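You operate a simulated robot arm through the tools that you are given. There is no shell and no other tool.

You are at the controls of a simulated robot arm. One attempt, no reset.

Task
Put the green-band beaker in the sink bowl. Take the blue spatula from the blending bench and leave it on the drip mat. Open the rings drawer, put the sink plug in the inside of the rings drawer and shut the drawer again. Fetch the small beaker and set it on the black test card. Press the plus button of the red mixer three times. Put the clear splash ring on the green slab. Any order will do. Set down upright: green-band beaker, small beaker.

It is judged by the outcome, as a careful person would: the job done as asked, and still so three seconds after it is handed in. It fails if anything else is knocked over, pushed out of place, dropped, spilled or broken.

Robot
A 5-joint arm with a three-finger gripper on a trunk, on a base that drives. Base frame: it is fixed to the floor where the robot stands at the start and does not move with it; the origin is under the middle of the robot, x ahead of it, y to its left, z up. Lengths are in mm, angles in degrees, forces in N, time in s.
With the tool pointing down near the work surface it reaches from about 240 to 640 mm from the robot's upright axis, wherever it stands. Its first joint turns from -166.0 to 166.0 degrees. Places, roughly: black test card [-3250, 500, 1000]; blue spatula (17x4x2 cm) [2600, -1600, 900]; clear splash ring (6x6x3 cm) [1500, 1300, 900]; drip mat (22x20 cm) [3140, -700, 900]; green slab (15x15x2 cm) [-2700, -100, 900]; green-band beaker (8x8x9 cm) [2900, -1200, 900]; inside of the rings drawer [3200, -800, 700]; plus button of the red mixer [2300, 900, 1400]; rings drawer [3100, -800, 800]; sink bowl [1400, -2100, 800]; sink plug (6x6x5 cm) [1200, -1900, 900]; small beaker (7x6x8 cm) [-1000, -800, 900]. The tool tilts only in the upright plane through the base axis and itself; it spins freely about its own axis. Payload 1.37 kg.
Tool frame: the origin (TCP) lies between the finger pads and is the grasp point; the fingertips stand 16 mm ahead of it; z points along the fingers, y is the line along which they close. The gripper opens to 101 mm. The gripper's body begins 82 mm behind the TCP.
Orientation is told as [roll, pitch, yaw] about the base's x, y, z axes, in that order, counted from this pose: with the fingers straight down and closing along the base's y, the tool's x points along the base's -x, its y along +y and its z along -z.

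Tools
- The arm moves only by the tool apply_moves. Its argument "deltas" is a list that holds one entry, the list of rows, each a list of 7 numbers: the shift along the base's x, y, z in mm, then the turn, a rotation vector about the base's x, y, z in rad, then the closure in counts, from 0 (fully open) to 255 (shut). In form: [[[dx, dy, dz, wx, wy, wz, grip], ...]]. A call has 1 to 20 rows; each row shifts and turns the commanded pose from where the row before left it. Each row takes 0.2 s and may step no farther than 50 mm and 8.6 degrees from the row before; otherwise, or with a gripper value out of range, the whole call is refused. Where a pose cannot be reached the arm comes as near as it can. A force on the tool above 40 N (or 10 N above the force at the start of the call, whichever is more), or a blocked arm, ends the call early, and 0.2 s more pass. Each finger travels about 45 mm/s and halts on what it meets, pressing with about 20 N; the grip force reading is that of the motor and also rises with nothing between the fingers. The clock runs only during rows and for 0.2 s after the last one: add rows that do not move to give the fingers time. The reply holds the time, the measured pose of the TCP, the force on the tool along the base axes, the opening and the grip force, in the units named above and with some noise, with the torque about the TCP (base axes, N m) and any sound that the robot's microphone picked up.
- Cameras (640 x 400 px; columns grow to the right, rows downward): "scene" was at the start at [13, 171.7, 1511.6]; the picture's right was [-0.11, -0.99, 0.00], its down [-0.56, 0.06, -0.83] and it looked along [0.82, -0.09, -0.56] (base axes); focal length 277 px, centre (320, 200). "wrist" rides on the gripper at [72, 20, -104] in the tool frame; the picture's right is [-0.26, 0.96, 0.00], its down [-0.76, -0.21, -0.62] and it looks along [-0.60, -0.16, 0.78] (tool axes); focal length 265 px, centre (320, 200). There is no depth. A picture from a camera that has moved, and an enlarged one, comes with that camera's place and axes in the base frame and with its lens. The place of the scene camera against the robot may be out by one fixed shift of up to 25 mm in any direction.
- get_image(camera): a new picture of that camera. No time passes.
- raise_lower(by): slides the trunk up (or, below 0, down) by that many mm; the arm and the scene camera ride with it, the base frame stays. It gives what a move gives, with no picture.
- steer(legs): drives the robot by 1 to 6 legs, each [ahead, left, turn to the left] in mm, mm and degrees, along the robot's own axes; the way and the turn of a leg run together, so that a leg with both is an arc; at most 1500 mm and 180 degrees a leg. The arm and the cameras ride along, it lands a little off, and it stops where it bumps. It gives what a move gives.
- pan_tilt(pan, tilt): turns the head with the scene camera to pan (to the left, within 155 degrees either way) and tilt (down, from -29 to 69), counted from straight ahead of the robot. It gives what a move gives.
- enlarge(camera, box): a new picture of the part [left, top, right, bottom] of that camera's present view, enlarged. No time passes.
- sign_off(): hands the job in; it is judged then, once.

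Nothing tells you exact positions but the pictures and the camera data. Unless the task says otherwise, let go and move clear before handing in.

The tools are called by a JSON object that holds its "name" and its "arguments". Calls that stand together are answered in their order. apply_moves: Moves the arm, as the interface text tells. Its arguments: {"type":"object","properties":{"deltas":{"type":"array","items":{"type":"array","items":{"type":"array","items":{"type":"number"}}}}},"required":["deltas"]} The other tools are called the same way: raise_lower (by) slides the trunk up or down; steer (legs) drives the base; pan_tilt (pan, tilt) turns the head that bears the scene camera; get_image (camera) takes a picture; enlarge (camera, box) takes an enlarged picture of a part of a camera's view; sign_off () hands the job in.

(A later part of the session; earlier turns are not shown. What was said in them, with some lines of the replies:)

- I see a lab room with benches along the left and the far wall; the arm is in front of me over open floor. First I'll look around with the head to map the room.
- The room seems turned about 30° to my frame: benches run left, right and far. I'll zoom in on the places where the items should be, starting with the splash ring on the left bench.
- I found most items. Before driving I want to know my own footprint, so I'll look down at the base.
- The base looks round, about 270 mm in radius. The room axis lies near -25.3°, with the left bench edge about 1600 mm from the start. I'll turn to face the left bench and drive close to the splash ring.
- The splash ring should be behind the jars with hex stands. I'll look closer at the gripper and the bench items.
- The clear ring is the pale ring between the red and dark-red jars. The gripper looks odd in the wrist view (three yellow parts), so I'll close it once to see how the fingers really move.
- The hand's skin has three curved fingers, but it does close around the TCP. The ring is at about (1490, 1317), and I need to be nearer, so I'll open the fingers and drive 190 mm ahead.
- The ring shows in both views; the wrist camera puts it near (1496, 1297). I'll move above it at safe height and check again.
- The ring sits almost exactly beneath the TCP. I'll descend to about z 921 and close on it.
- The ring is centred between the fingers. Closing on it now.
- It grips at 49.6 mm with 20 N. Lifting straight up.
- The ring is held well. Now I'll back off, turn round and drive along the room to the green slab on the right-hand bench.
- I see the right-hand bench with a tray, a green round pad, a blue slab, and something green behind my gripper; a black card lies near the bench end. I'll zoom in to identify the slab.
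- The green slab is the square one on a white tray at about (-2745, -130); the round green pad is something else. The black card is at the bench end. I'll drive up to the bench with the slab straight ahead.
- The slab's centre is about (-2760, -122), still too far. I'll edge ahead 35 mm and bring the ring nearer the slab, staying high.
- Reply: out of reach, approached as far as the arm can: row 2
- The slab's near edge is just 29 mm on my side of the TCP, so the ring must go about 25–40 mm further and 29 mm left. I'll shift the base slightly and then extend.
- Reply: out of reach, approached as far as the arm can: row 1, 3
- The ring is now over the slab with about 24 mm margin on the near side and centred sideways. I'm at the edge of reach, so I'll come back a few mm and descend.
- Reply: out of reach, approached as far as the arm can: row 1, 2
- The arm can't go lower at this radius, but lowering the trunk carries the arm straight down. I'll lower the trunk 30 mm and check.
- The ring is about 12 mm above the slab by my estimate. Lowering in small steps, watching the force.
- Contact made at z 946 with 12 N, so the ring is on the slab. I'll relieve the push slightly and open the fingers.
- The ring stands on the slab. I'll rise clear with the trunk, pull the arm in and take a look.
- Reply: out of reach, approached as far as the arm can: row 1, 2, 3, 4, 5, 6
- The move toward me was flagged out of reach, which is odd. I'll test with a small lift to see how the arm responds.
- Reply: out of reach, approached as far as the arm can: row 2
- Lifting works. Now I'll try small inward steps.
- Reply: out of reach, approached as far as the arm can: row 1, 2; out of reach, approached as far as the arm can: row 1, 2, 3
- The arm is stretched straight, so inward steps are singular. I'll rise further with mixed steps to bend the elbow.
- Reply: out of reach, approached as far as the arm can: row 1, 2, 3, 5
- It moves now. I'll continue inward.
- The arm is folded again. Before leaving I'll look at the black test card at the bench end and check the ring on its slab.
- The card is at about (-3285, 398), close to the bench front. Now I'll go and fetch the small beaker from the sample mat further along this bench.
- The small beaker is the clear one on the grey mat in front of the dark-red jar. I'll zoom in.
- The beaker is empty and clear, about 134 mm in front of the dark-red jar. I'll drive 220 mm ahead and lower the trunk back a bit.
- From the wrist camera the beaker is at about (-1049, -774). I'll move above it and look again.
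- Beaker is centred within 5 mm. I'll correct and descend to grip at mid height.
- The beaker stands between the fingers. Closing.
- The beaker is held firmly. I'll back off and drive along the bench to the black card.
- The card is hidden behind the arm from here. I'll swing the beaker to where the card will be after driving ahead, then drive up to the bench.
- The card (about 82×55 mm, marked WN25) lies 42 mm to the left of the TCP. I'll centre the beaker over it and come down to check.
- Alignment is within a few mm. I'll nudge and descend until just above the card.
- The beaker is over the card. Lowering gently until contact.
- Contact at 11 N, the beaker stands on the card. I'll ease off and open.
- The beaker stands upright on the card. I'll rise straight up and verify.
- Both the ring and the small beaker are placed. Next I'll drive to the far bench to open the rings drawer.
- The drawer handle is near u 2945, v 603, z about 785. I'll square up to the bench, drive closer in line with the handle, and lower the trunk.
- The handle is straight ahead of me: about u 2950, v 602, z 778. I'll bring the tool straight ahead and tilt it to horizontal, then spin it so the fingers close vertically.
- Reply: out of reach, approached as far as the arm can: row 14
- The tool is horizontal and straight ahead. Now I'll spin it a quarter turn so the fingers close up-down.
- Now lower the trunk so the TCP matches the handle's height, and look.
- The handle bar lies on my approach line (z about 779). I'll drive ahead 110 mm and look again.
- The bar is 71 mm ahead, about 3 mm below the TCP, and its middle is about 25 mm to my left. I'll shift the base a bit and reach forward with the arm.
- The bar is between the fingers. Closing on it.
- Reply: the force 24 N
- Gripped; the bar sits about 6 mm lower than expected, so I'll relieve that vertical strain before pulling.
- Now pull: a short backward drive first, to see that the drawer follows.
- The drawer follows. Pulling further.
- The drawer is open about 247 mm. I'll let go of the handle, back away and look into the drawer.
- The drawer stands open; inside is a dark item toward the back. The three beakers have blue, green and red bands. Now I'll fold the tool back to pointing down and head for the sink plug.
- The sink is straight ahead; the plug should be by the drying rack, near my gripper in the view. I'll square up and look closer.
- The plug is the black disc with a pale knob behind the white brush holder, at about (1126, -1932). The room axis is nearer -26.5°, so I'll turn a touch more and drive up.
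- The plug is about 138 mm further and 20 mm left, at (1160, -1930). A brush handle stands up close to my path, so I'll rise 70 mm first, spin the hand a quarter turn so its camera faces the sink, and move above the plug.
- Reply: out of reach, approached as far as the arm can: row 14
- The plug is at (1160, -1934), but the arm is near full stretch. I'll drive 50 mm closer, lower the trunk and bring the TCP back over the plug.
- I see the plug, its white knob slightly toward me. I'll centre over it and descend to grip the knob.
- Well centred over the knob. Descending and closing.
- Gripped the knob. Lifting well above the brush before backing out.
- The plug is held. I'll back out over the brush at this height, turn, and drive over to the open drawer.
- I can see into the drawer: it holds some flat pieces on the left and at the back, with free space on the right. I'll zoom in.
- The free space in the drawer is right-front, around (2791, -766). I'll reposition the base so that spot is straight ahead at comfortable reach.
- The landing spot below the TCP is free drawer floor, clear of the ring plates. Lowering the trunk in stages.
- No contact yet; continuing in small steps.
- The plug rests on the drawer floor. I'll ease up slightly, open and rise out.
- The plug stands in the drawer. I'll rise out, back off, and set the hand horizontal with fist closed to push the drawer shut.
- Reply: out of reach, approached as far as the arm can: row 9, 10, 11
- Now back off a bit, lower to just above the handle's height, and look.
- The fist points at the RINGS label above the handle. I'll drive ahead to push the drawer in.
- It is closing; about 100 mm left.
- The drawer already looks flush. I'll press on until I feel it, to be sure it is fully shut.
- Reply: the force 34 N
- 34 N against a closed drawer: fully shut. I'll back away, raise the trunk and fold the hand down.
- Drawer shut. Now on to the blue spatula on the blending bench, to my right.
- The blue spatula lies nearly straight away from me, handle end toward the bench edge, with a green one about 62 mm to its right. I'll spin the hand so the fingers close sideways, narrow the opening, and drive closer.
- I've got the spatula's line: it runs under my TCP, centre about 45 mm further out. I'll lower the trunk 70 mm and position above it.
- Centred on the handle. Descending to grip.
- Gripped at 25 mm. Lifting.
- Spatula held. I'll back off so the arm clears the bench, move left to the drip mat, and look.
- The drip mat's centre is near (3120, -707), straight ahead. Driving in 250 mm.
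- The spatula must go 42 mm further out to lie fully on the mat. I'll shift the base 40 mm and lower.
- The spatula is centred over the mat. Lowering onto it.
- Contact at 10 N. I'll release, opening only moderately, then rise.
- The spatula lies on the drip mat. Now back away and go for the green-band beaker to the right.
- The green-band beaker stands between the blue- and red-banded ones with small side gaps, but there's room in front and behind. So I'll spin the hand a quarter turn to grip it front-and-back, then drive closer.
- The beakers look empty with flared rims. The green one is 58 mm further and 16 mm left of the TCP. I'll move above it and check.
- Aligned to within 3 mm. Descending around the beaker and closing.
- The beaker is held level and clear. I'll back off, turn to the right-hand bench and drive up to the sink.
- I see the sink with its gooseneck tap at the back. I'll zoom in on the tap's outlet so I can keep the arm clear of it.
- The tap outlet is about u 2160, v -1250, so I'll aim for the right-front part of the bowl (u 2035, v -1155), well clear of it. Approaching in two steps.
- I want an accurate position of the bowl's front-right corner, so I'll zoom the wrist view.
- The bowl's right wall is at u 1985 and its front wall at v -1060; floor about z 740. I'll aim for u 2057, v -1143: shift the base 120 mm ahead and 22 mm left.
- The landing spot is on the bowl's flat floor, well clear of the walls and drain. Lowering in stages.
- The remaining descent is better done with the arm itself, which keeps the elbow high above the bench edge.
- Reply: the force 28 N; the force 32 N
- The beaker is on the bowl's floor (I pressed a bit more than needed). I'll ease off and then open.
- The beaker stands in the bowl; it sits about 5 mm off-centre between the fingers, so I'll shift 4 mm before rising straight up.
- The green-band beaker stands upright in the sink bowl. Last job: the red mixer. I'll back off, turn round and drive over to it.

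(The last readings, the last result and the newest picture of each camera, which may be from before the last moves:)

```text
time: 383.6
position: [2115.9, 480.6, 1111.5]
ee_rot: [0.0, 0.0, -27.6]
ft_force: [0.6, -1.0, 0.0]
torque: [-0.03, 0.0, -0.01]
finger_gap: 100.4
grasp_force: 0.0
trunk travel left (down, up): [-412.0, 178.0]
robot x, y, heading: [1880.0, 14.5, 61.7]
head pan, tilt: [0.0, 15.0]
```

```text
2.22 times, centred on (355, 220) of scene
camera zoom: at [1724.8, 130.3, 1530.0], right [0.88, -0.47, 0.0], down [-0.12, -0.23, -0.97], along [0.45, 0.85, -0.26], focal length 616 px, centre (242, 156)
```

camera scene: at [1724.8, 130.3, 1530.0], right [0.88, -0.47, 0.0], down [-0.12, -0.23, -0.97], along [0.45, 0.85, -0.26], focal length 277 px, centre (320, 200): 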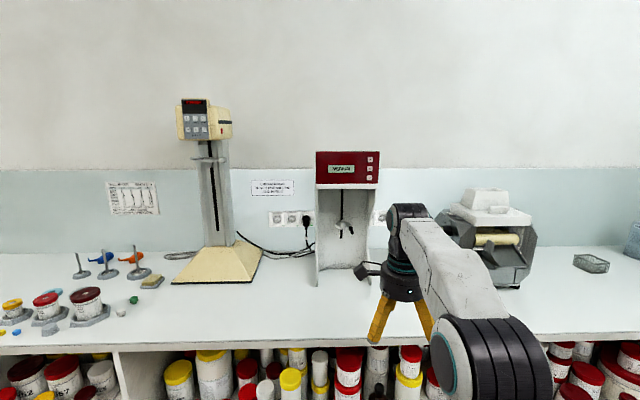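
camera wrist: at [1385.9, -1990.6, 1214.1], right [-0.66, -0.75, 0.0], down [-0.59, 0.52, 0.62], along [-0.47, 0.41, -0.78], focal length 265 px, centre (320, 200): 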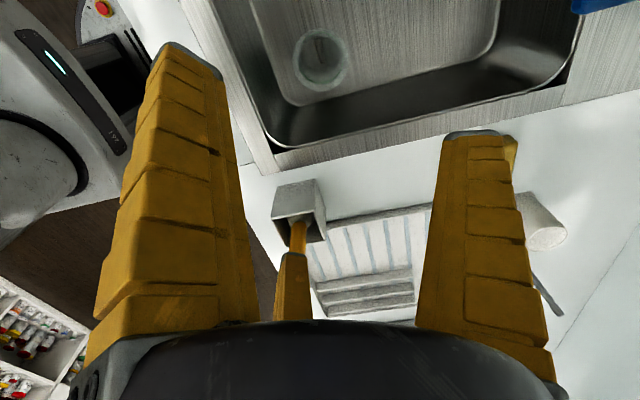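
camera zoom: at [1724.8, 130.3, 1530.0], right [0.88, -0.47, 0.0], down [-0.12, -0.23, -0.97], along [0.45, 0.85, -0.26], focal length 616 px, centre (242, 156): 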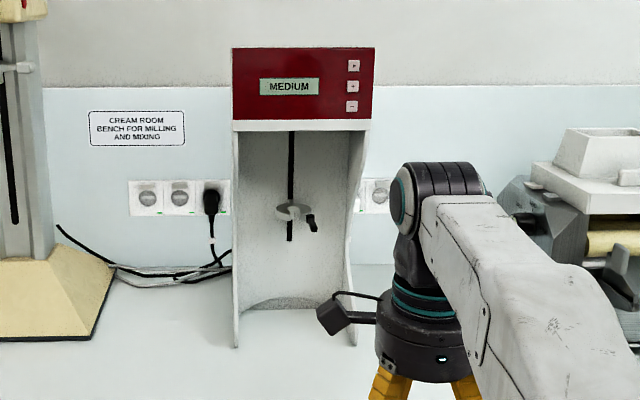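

The mixer panel shows ▶, + and − stacked at its right; the + is the middle one, near (2332, 866, 1384). I'll square up to it, raise the trunk and tilt the hand horizontal with closed fingers.

{"name": "steer", "arguments": {"legs": [[0, -25, 1.8]]}}

{"name": "raise_lower", "arguments": {"by": 150}}

{"name": "apply_moves", "arguments": {"deltas": [[[0, 0, 0, 0.1278, -0.0637, 0, 255], [0, 0, 0, 0.1278, -0.0637, 0, 255], [0, 0, 0, 0.1278, -0.0637, 0, 255], [0, 0, 0, 0.1278, -0.0637, 0, 255], [0, 0, 0, 0.1278, -0.0637, 0, 255], [0, 0, 0, 0.1278, -0.0637, 0, 255], [0, 0, 0, 0.1278, -0.0637, 0, 255], [0, 0, 0, 0.1278, -0.0637, 0, 255], [0, 0, 0, 0.1278, -0.0637, 0, 255], [0, 0, 0, 0.1278, -0.0637, 0, 255], [0, 0, 0, 0.1278, -0.0637, 0, 255], [0, 0, 0, 0, 0, 0, 255]]]}}

{"name": "get_image", "arguments": {"camera": "scene"}}

{"name": "get_image", "arguments": {"camera": "wrist"}}

```text
time: 384.4
position: [2125.2, 475.8, 1111.1]
ee_rot: [0.0, 0.0, -25.9]
ft_force: [-0.2, 0.0, -0.5]
torque: [0.02, 0.0, 0.0]
finger_gap: 100.3
grasp_force: 0.1
trunk travel left (down, up): [-412.0, 178.0]
robot x, y, heading: [1902.6, 0.5, 63.7]
head pan, tilt: [0.0, 15.0]
```

```text
time: 386.1
position: [2124.8, 476.9, 1261.2]
ee_rot: [0.1, 0.0, -25.8]
ft_force: [-0.3, 0.1, 0.3]
torque: [0.0, -0.03, 0.05]
finger_gap: 100.4
grasp_force: 0.2
trunk travel left (down, up): [-562.0, 27.0]
robot x, y, heading: [1903.0, -0.8, 63.8]
head pan, tilt: [0.0, 15.0]
```

```text
time: 388.8
position: [2133.0, 472.7, 1260.4]
ee_rot: [90.0, -0.6, -26.2]
ft_force: [-0.2, -0.7, -0.4]
torque: [0.0, 0.0, -0.03]
finger_gap: 0.4
grasp_force: 20.0
out of reach, approached as far as the arm can: row 5, 8
trunk travel left (down, up): [-562.0, 27.0]
robot x, y, heading: [1902.9, 4.5, 63.6]
head pan, tilt: [0.0, 15.0]
```

```text
taken
camera scene: at [1743.7, 113.9, 1680.1], right [0.9, -0.44, 0.0], down [-0.11, -0.23, -0.97], along [0.43, 0.87, -0.26], focal length 277 px, centre (320, 200)
```

scene: 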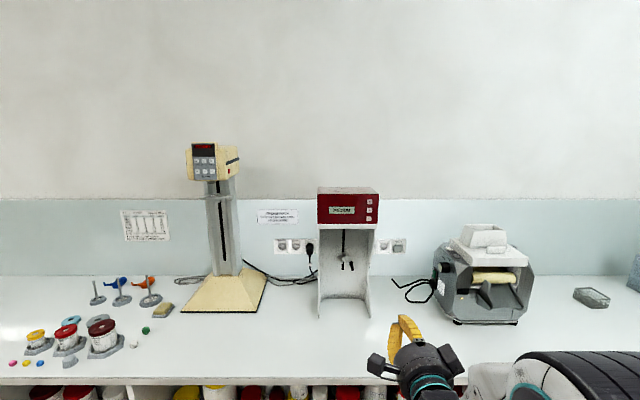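

```text
taken
camera wrist: at [2020.6, 410.4, 1278.7], right [0.23, -0.11, 0.97], down [0.41, -0.89, -0.2], along [0.88, 0.44, -0.16], focal length 265 px, centre (320, 200)
```

wrist: 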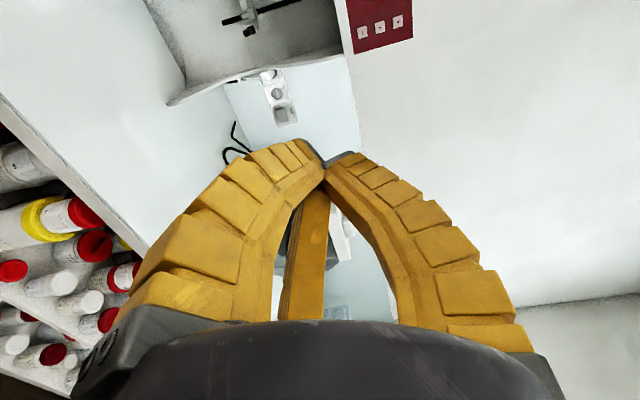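

The hand is horizontal; the wrist view shows the three buttons (▶ + − run right to left there). I'll drive closer and raise the hand to the + button's height.

{"name": "steer", "arguments": {"legs": [[200, 0, 0]]}}

{"name": "apply_moves", "arguments": {"deltas": [[[9, 18, 30, 0, 0, 0, 255], [9, 18, 30, 0, 0, 0, 255], [9, 18, 30, 0, 0, 0, 255], [4, 9, 15, 0, 0, 0, 255], [0, 0, 0, 0, 0, 0, 255]]]}}

{"name": "get_image", "arguments": {"camera": "wrist"}}

{"name": "enlarge", "arguments": {"camera": "scene", "box": [280, 140, 480, 340]}}

```text
time: 390.3
position: [2224.3, 648.7, 1260.7]
ee_rot: [89.9, -0.6, -26.3]
ft_force: [-0.3, 0.6, -0.3]
torque: [0.01, -0.02, 0.01]
finger_gap: 0.2
grasp_force: 20.3
trunk travel left (down, up): [-562.0, 27.0]
robot x, y, heading: [1989.2, 178.2, 63.5]
head pan, tilt: [0.0, 15.0]
```

```text
time: 391.5
position: [2255.4, 708.6, 1368.9]
ee_rot: [89.9, -0.6, -26.4]
ft_force: [0.7, 0.9, -0.9]
torque: [0.02, 0.04, -0.02]
finger_gap: 0.4
grasp_force: 19.5
trunk travel left (down, up): [-562.0, 27.0]
robot x, y, heading: [1990.2, 176.5, 63.5]
head pan, tilt: [0.0, 15.0]
```

```text
taken
camera wrist: at [2142.0, 648.6, 1384.8], right [0.23, -0.11, 0.97], down [0.4, -0.89, -0.2], along [0.89, 0.43, -0.16], focal length 265 px, centre (320, 200)
```

wrist: 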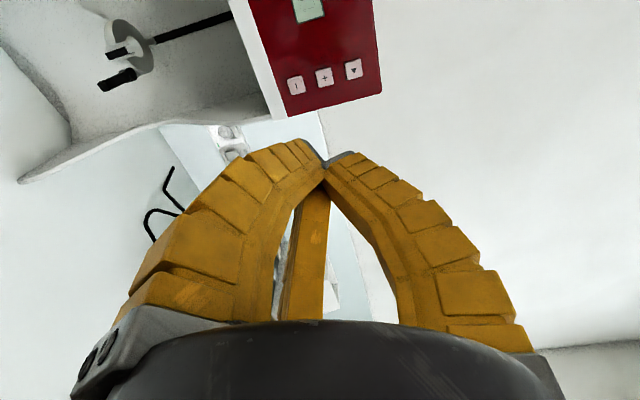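

```text
2.00 times, centred on (380, 240) of scene
camera zoom: at [1832.3, 291.2, 1680.1], right [0.89, -0.45, 0.0], down [-0.12, -0.23, -0.97], along [0.43, 0.86, -0.26], focal length 555 px, centre (200, 120)
```

zoom: 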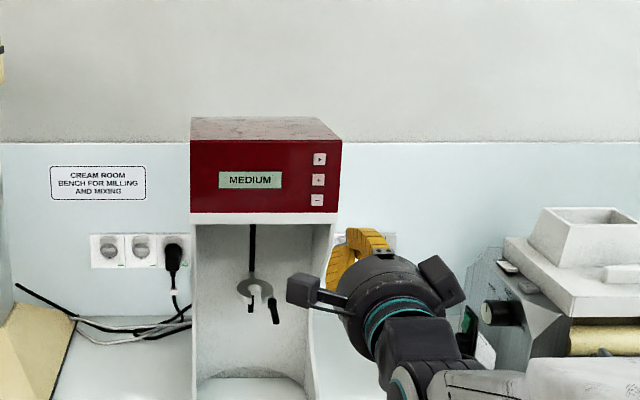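

The + button is level with my fingertips and straight ahead, roughly 190–210 mm from the tips. Driving 120 mm closer.

{"name": "steer", "arguments": {"legs": [[120, 0, 0]]}}

{"name": "get_image", "arguments": {"camera": "wrist"}}

{"name": "enlarge", "arguments": {"camera": "scene", "box": [300, 160, 460, 340]}}

```text
time: 392.8
position: [2308.6, 818.4, 1367.4]
ee_rot: [89.9, -0.6, -26.4]
ft_force: [0.5, 1.2, 0.2]
torque: [0.06, 0.01, 0.01]
finger_gap: 0.2
grasp_force: 20.2
trunk travel left (down, up): [-562.0, 27.0]
robot x, y, heading: [2038.2, 282.5, 63.5]
head pan, tilt: [0.0, 15.0]
```

```text
taken
camera wrist: at [2195.8, 756.3, 1383.8], right [0.23, -0.11, 0.97], down [0.4, -0.89, -0.2], along [0.89, 0.43, -0.16], focal length 265 px, centre (320, 200)
```

wrist: 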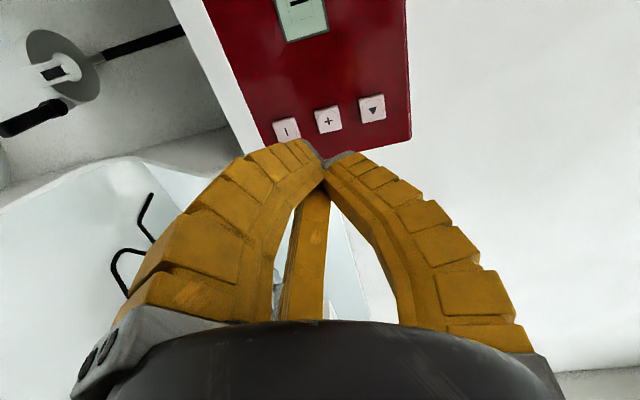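

```text
2.22 times, centred on (380, 250) of scene
camera zoom: at [1886.4, 399.2, 1680.1], right [0.89, -0.45, 0.0], down [-0.12, -0.23, -0.97], along [0.43, 0.86, -0.26], focal length 616 px, centre (187, 89)
```

zoom: 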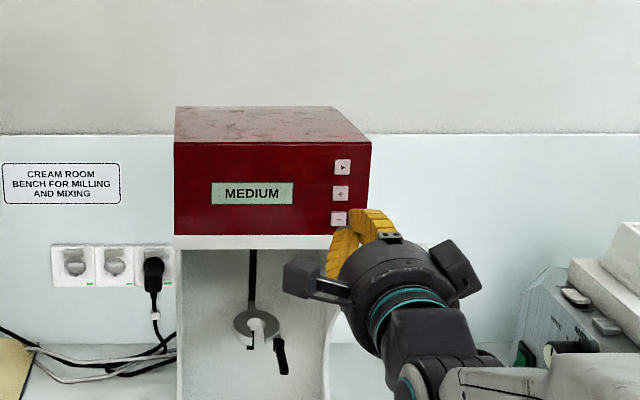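

Triangulation agrees: the + is at z 1370, 66 mm ahead of my fingertips and centred sideways. I'll move forward 50 mm and check before pressing.

{"name": "apply_moves", "arguments": {"deltas": [[[4.5, 8.9, 2.5, 0, 0, 0, 255], [4.5, 8.9, 0, 0, 0, 0, 255], [4.5, 8.9, 0, 0, 0, 0, 255], [4.5, 8.9, 0, 0, 0, 0, 255], [4.5, 8.9, 0, 0, 0, 0, 255], [0, 0, 0, 0, 0, 0, 255]]]}}

{"name": "get_image", "arguments": {"camera": "wrist"}}

{"name": "enlarge", "arguments": {"camera": "wrist", "box": [240, 60, 440, 220]}}

{"name": "enlarge", "arguments": {"camera": "scene", "box": [330, 180, 430, 280]}}

```text
time: 394.2
position: [2329.9, 860.7, 1369.9]
ee_rot: [89.9, -0.6, -26.5]
ft_force: [0.3, 0.1, 0.6]
torque: [0.0, -0.01, 0.03]
finger_gap: 0.1
grasp_force: 20.0
trunk travel left (down, up): [-562.0, 27.0]
robot x, y, heading: [2047.4, 282.3, 63.4]
head pan, tilt: [0.0, 15.0]
```

```text
taken
camera wrist: at [2217.1, 800.0, 1386.7], right [0.23, -0.11, 0.97], down [0.4, -0.89, -0.2], along [0.89, 0.44, -0.16], focal length 265 px, centre (320, 200)
```

wrist: 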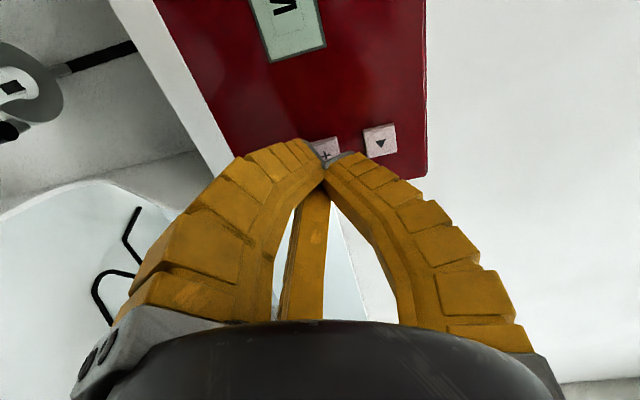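

```text
2.50 times, centred on (340, 140) of wrist
camera zoom: at [2217.1, 800.0, 1386.7], right [0.23, -0.11, 0.97], down [0.4, -0.89, -0.2], along [0.89, 0.44, -0.16], focal length 664 px, centre (270, 350)
```

zoom: 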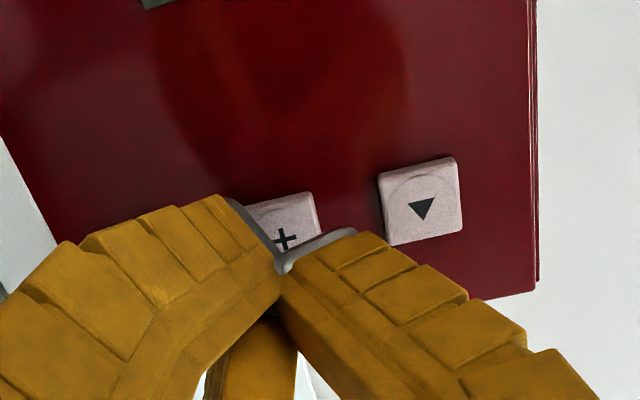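

```text
4.00 times, centred on (380, 230) of scene
camera zoom: at [1885.5, 397.5, 1680.1], right [0.89, -0.45, 0.0], down [-0.12, -0.23, -0.97], along [0.43, 0.86, -0.26], focal length 1109 px, centre (80, 80)
```

zoom: 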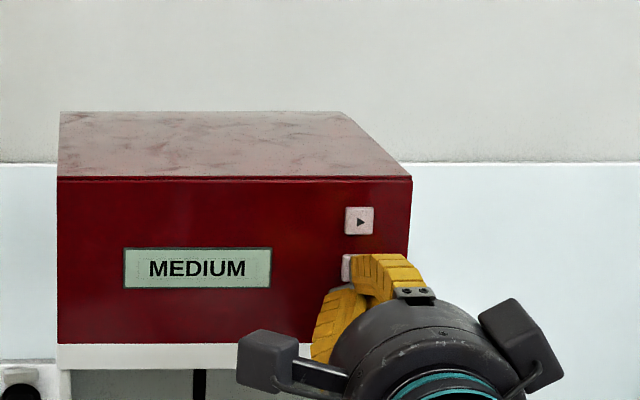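

The tips are about 15 mm from the + button and 3 mm low. I'll correct height and creep forward.

{"name": "apply_moves", "arguments": {"deltas": [[[2.2, 4.5, 2.5, 0, 0, 0, 255], [2.2, 4.5, 0, 0, 0, 0, 255], [0, 0, 0, 0, 0, 0, 255]]]}}

{"name": "apply_moves", "arguments": {"deltas": [[[1.3, 2.7, 0, 0, 0, 0, 255], [0, 0, 0, 0, 0, 0, 255]]]}}

{"name": "enlarge", "arguments": {"camera": "wrist", "box": [240, 60, 440, 220]}}

```text
time: 395.0
position: [2334.8, 870.2, 1372.5]
ee_rot: [90.0, -0.6, -26.3]
ft_force: [0.0, 0.4, -0.7]
torque: [0.0, 0.01, 0.01]
finger_gap: 0.1
grasp_force: 20.4
trunk travel left (down, up): [-562.0, 27.0]
robot x, y, heading: [2043.1, 282.8, 63.4]
head pan, tilt: [0.0, 15.0]
```

```text
time: 395.6
position: [2335.0, 872.2, 1372.8]
ee_rot: [89.9, -0.6, -26.5]
ft_force: [0.1, 0.0, 0.0]
torque: [0.0, 0.01, -0.01]
finger_gap: 0.0
grasp_force: 19.3
trunk travel left (down, up): [-562.0, 27.0]
robot x, y, heading: [2042.2, 286.2, 63.5]
head pan, tilt: [0.0, 15.0]
```

```text
2.50 times, centred on (340, 140) of wrist
camera zoom: at [2223.4, 811.7, 1389.9], right [0.23, -0.11, 0.97], down [0.4, -0.89, -0.2], along [0.89, 0.43, -0.16], focal length 664 px, centre (270, 350)
```

zoom: 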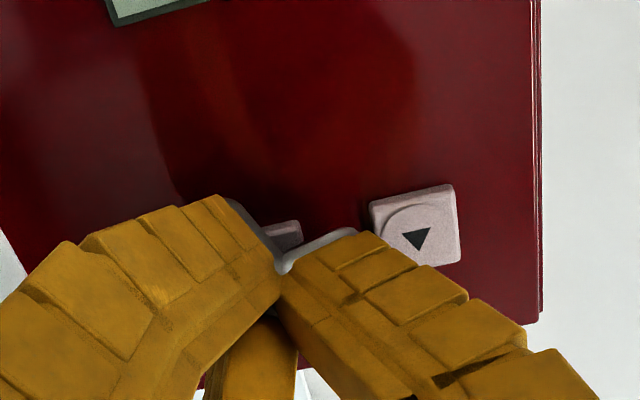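

{"name": "apply_moves", "arguments": {"deltas": [[[0.7, 1.4, 0, 0, 0, 0, 255], [0, 0, 0, 0, 0, 0, 255]]]}}

{"name": "apply_moves", "arguments": {"deltas": [[[0.7, 1.4, 0, 0, 0, 0, 255], [0, 0, 0, 0, 0, 0, 255]]]}}

```text
time: 396.2
position: [2336.3, 874.4, 1371.7]
ee_rot: [89.9, -0.6, -26.4]
ft_force: [0.1, -0.1, 0.0]
torque: [0.02, 0.01, 0.0]
finger_gap: 0.1
grasp_force: 20.4
trunk travel left (down, up): [-562.0, 27.0]
robot x, y, heading: [2041.6, 285.8, 63.4]
head pan, tilt: [0.0, 15.0]
```

```text
time: 396.8
position: [2336.8, 874.4, 1371.0]
ee_rot: [90.0, -0.7, -26.5]
ft_force: [0.3, -0.8, 0.2]
torque: [-0.03, -0.01, 0.03]
finger_gap: 0.0
grasp_force: 19.8
trunk travel left (down, up): [-562.0, 27.0]
robot x, y, heading: [2043.4, 286.6, 63.4]
head pan, tilt: [0.0, 15.0]
```

{"name": "apply_moves", "arguments": {"deltas": [[[0.7, 1.4, 0, 0, 0, 0, 255], [0, 0, 0, 0, 0, 0, 255]]]}}

{"name": "enlarge", "arguments": {"camera": "scene", "box": [330, 180, 430, 280]}}

```text
time: 397.4
position: [2335.6, 876.7, 1370.1]
ee_rot: [89.9, -0.6, -26.4]
ft_force: [0.0, -0.4, -0.7]
torque: [-0.01, -0.01, -0.04]
finger_gap: 0.0
grasp_force: 20.3
trunk travel left (down, up): [-562.0, 27.0]
robot x, y, heading: [2042.7, 282.7, 63.2]
head pan, tilt: [0.0, 15.0]
```

```text
4.00 times, centred on (380, 230) of scene
camera zoom: at [1885.6, 397.6, 1680.1], right [0.89, -0.45, 0.0], down [-0.12, -0.23, -0.97], along [0.43, 0.86, -0.26], focal length 1109 px, centre (80, 80)
```

zoom: 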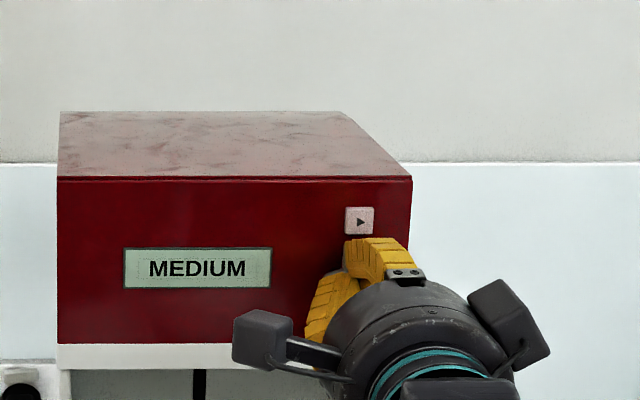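

{"name": "apply_moves", "arguments": {"deltas": [[[0.9, 1.8, 0.5, 0, 0, 0, 255], [0, 0, 0, 0, 0, 0, 255]]]}}

{"name": "apply_moves", "arguments": {"deltas": [[[0.9, 1.8, 0.5, 0, 0, 0, 255], [0, 0, 0, 0, 0, 0, 255]]]}}

```text
time: 398.0
position: [2338.0, 878.1, 1371.3]
ee_rot: [89.9, -0.5, -26.3]
ft_force: [0.0, -0.5, 0.2]
torque: [0.0, -0.02, -0.01]
finger_gap: 0.0
grasp_force: 19.5
trunk travel left (down, up): [-562.0, 27.0]
robot x, y, heading: [2038.2, 280.7, 63.3]
head pan, tilt: [0.0, 15.0]
```

```text
time: 398.6
position: [2338.9, 880.4, 1372.9]
ee_rot: [90.0, -0.6, -26.4]
ft_force: [-0.3, -1.4, -0.1]
torque: [-0.03, 0.0, 0.02]
finger_gap: 6.2
grasp_force: 27.8
trunk travel left (down, up): [-562.0, 27.0]
robot x, y, heading: [2042.3, 284.5, 63.0]
head pan, tilt: [0.0, 15.0]
heard: click
```

Heard a click. I'll check the display, then withdraw to release.

{"name": "enlarge", "arguments": {"camera": "scene", "box": [330, 180, 430, 280]}}

{"name": "apply_moves", "arguments": {"deltas": [[[-2.2, -4.5, 0, 0, 0, 0, 255], [-2.2, -4.5, 0, 0, 0, 0, 255], [0, 0, 0, 0, 0, 0, 255]]]}}

{"name": "enlarge", "arguments": {"camera": "scene", "box": [330, 180, 430, 280]}}

```text
4.00 times, centred on (380, 230) of scene
camera zoom: at [1885.4, 397.3, 1680.1], right [0.89, -0.45, 0.0], down [-0.12, -0.23, -0.97], along [0.43, 0.86, -0.26], focal length 1109 px, centre (80, 80)
```

zoom: 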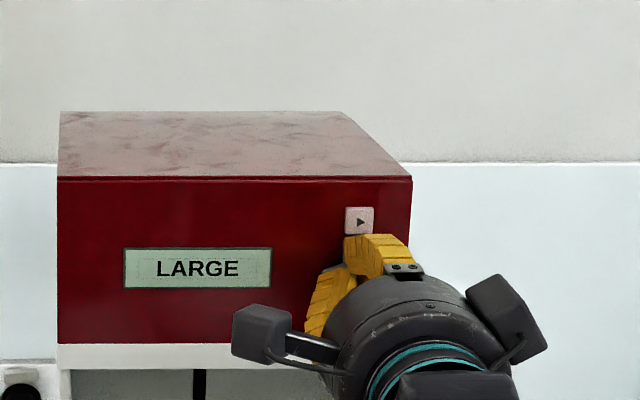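

```text
time: 399.4
position: [2335.7, 870.7, 1372.5]
ee_rot: [90.0, -0.6, -26.4]
ft_force: [-0.7, -0.2, 0.5]
torque: [-0.01, 0.01, -0.02]
finger_gap: 0.0
grasp_force: 28.4
trunk travel left (down, up): [-562.0, 27.0]
robot x, y, heading: [2040.5, 284.3, 63.3]
head pan, tilt: [0.0, 15.0]
```

```text
4.00 times, centred on (380, 230) of scene
camera zoom: at [1885.6, 397.7, 1680.1], right [0.89, -0.45, 0.0], down [-0.12, -0.23, -0.97], along [0.43, 0.86, -0.26], focal length 1109 px, centre (80, 80)
```

zoom: 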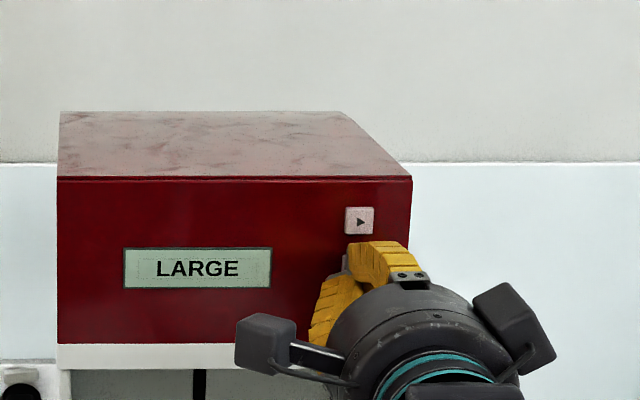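

The display went from MEDIUM to LARGE: one press registered. Second press now.

{"name": "apply_moves", "arguments": {"deltas": [[[2.2, 4.5, 0, 0, 0, 0, 255], [2.2, 4.5, 0, 0, 0, 0, 255], [0, 0, 0, 0, 0, 0, 255]]]}}

{"name": "enlarge", "arguments": {"camera": "scene", "box": [330, 180, 430, 280]}}

```text
time: 400.2
position: [2339.6, 880.5, 1371.8]
ee_rot: [89.9, -0.6, -26.3]
ft_force: [-1.4, -2.6, -0.4]
torque: [-0.01, 0.0, 0.0]
finger_gap: 5.8
grasp_force: 28.2
trunk travel left (down, up): [-562.0, 27.0]
robot x, y, heading: [2038.7, 280.2, 63.3]
head pan, tilt: [0.0, 15.0]
heard: click
```

```text
4.00 times, centred on (380, 230) of scene
camera zoom: at [1885.5, 397.1, 1680.1], right [0.89, -0.45, 0.0], down [-0.12, -0.23, -0.97], along [0.43, 0.86, -0.26], focal length 1109 px, centre (80, 80)
```

zoom: 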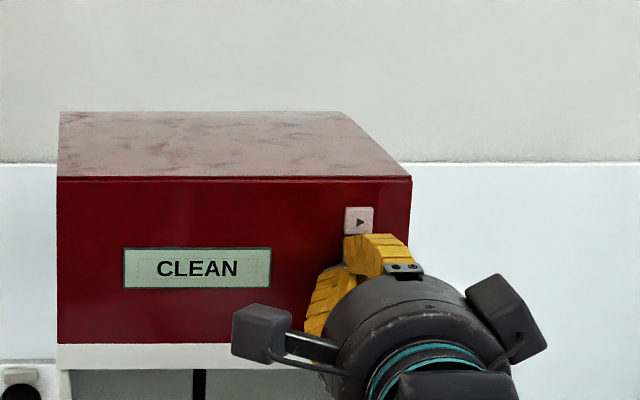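

Second press registered (CLEAN). Release and press a third time.

{"name": "apply_moves", "arguments": {"deltas": [[[-2.2, -4.5, 0, 0, 0, 0, 255], [-2.2, -4.5, 0, 0, 0, 0, 255], [0, 0, 0, 0, 0, 0, 255]]]}}

{"name": "apply_moves", "arguments": {"deltas": [[[2.2, 4.5, 0, 0, 0, 0, 255], [2.2, 4.5, 0, 0, 0, 0, 255], [0, 0, 0, 0, 0, 0, 255]]]}}

{"name": "enlarge", "arguments": {"camera": "scene", "box": [330, 180, 430, 280]}}

```text
time: 401.0
position: [2334.2, 872.0, 1372.3]
ee_rot: [89.9, -0.6, -26.4]
ft_force: [0.6, -0.5, -0.2]
torque: [0.01, 0.02, -0.02]
finger_gap: 0.1
grasp_force: 28.3
trunk travel left (down, up): [-562.0, 27.0]
robot x, y, heading: [2040.9, 284.0, 63.5]
head pan, tilt: [0.0, 15.0]
```

```text
time: 401.8
position: [2338.5, 879.7, 1373.1]
ee_rot: [89.8, -0.5, -26.4]
ft_force: [-0.7, -1.2, -0.1]
torque: [-0.02, -0.01, -0.03]
finger_gap: 6.0
grasp_force: 28.0
trunk travel left (down, up): [-562.0, 27.0]
robot x, y, heading: [2043.8, 280.1, 63.6]
head pan, tilt: [0.0, 15.0]
heard: click
```

```text
4.00 times, centred on (380, 230) of scene
camera zoom: at [1885.4, 397.3, 1680.1], right [0.89, -0.45, 0.0], down [-0.12, -0.23, -0.97], along [0.43, 0.86, -0.26], focal length 1109 px, centre (80, 80)
```

zoom: 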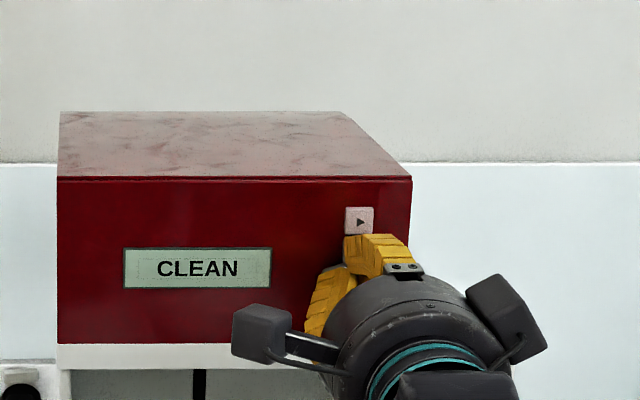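

Three clicks heard; the display stopped at CLEAN, evidently the end of its list. I'll withdraw, then check over the room before handing in.

{"name": "apply_moves", "arguments": {"deltas": [[[-4.5, -9, 0, 0, 0, 0, 255], [-9, -18, 0, 0, 0, 0, 255], [-9, -18, 0, 0, 0, 0, 255], [0, 0, 0, 0, 0, 0, 255]]]}}

{"name": "steer", "arguments": {"legs": [[-500, 0, 0]]}}

{"name": "get_image", "arguments": {"camera": "scene"}}

{"name": "pan_tilt", "arguments": {"pan": -80, "tilt": 20}}

{"name": "get_image", "arguments": {"camera": "scene"}}

{"name": "pan_tilt", "arguments": {"pan": -135, "tilt": 22}}

{"name": "get_image", "arguments": {"camera": "scene"}}

```text
time: 402.8
position: [2317.9, 835.3, 1373.3]
ee_rot: [89.9, -0.6, -26.6]
ft_force: [-0.9, -0.4, 0.3]
torque: [0.04, 0.01, 0.0]
finger_gap: 0.0
grasp_force: 27.3
trunk travel left (down, up): [-562.0, 27.0]
robot x, y, heading: [2043.4, 285.7, 63.4]
head pan, tilt: [0.0, 15.0]
```

```text
time: 405.7
position: [2095.6, 391.6, 1372.0]
ee_rot: [89.9, -0.6, -26.5]
ft_force: [-0.3, 0.0, 1.0]
torque: [-0.02, 0.0, 0.0]
finger_gap: 0.2
grasp_force: 28.2
trunk travel left (down, up): [-562.0, 27.0]
robot x, y, heading: [1823.1, -156.6, 63.0]
head pan, tilt: [0.0, 15.0]
```

```text
taken
camera scene: at [1663.4, -45.1, 1680.1], right [0.89, -0.45, 0.0], down [-0.12, -0.23, -0.97], along [0.43, 0.86, -0.26], focal length 277 px, centre (320, 200)
```

scene: 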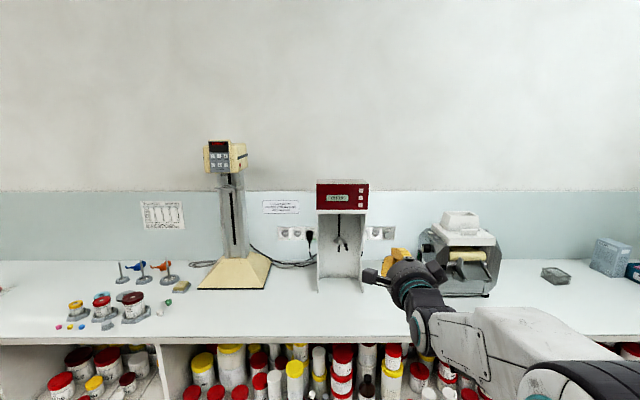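

```text
time: 407.2
position: [2095.9, 393.2, 1373.1]
ee_rot: [89.9, -0.5, -26.4]
ft_force: [1.0, 0.0, -0.1]
torque: [0.01, -0.02, -0.01]
finger_gap: 0.3
grasp_force: 27.8
trunk travel left (down, up): [-562.0, 27.0]
robot x, y, heading: [1819.4, -161.6, 63.2]
head pan, tilt: [-80.0, 20.0]
```

```text
taken
camera scene: at [1711.1, -154.5, 1672.0], right [-0.29, -0.96, 0.0], down [-0.33, 0.1, -0.94], along [0.9, -0.27, -0.34], focal length 277 px, centre (320, 200)
```

scene: 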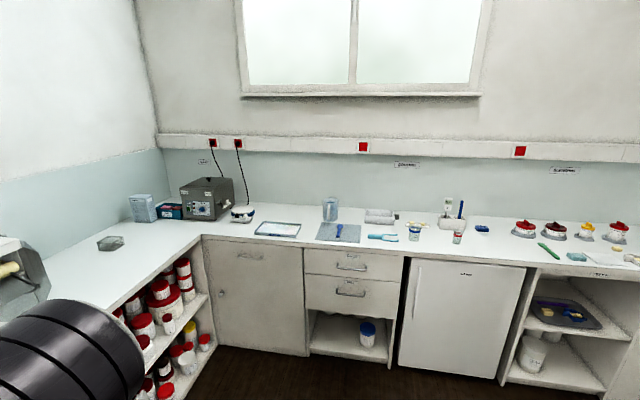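

```text
time: 408.5
position: [2095.7, 392.9, 1374.0]
ee_rot: [89.9, -0.6, -26.4]
ft_force: [0.0, -0.9, 1.2]
torque: [0.01, 0.01, 0.0]
finger_gap: 0.0
grasp_force: 28.0
trunk travel left (down, up): [-562.0, 27.0]
robot x, y, heading: [1821.4, -158.2, 63.3]
head pan, tilt: [-135.0, 22.0]
```

```text
taken
camera scene: at [1651.1, -216.0, 1668.7], right [-0.95, -0.32, 0.0], down [-0.12, 0.36, -0.93], along [0.29, -0.88, -0.37], focal length 277 px, centre (320, 200)
```

scene: 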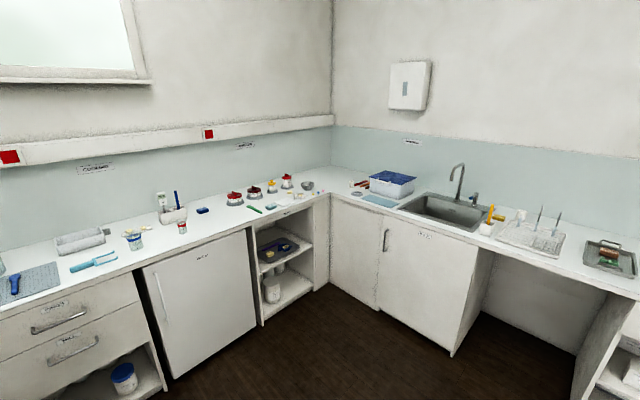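

Everything looks in place. One closer look at the drawer, mat and sink before handing in.

{"name": "enlarge", "arguments": {"camera": "scene", "box": [0, 180, 240, 350]}}

{"name": "enlarge", "arguments": {"camera": "scene", "box": [340, 140, 580, 260]}}

```text
2.35 times, centred on (120, 265) of scene
camera zoom: at [1651.1, -216.0, 1668.7], right [-0.95, -0.32, 0.0], down [-0.12, 0.36, -0.93], along [0.29, -0.88, -0.37], focal length 653 px, centre (791, 47)
```

zoom: 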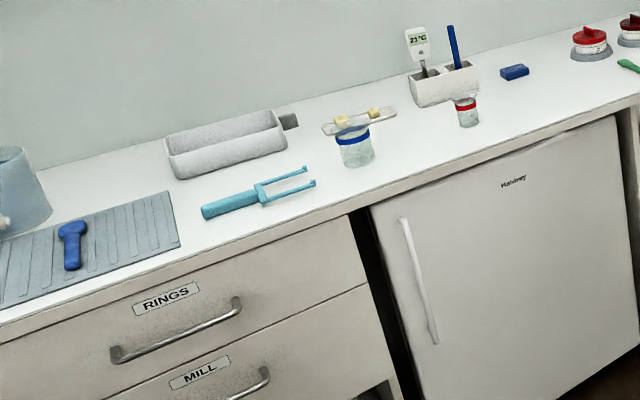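

```text
2.67 times, centred on (460, 200) of scene
camera zoom: at [1651.1, -216.0, 1668.7], right [-0.95, -0.32, 0.0], down [-0.12, 0.36, -0.93], along [0.29, -0.88, -0.37], focal length 740 px, centre (-53, 200)
```

zoom: 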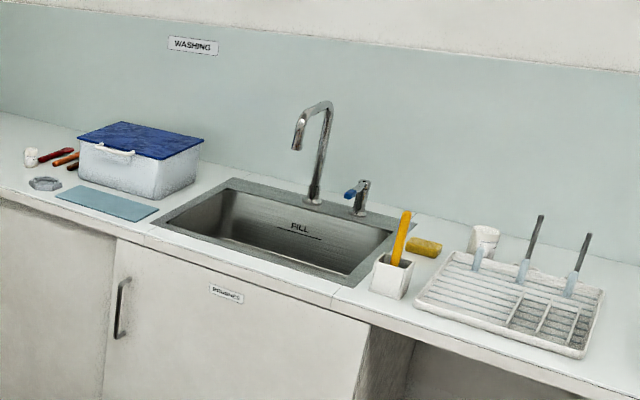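

The drawer is flush, the spatula lies on the mat, and nothing nearby is disturbed. The beaker in the sink is hidden by the rim from here; it stood upright when I last saw it. The ring and small beaker were verified when placed, and the + button clicked three times. Handing in.

{"name": "sign_off", "arguments": {}}

```text
The job is handed in.
```

I've handed the job in with all six parts done. I saw nothing knocked over, dropped, spilled or pushed out of place.

- **Green-band beaker:** it stands upright in the front-right of the sink bowl. I pressed it down a little harder than needed (about 32 N) when setting it down. It was upright right after I let go, but the sink rim hid it in my last check.
- **Blue spatula:** it lies fully on the drip mat.
- **Rings drawer:** the sink plug stands on the drawer floor, clear of the two ring plates already in there. The drawer is shut; I pushed until I felt it stop.
- **Small beaker:** it stands upright on the black test card, which is only a little wider than the beaker.
- **Red mixer:** I pressed plus three times and heard a click each time. The display went from MEDIUM to LARGE to CLEAN and stayed on CLEAN after the third press, probably because that is the end of its list.
- **Clear splash ring:** it rests on the green slab, about 24 mm in from the near edge.

I didn't go back to look at the ring or the small beaker at the end, but both were standing correctly when I left them.
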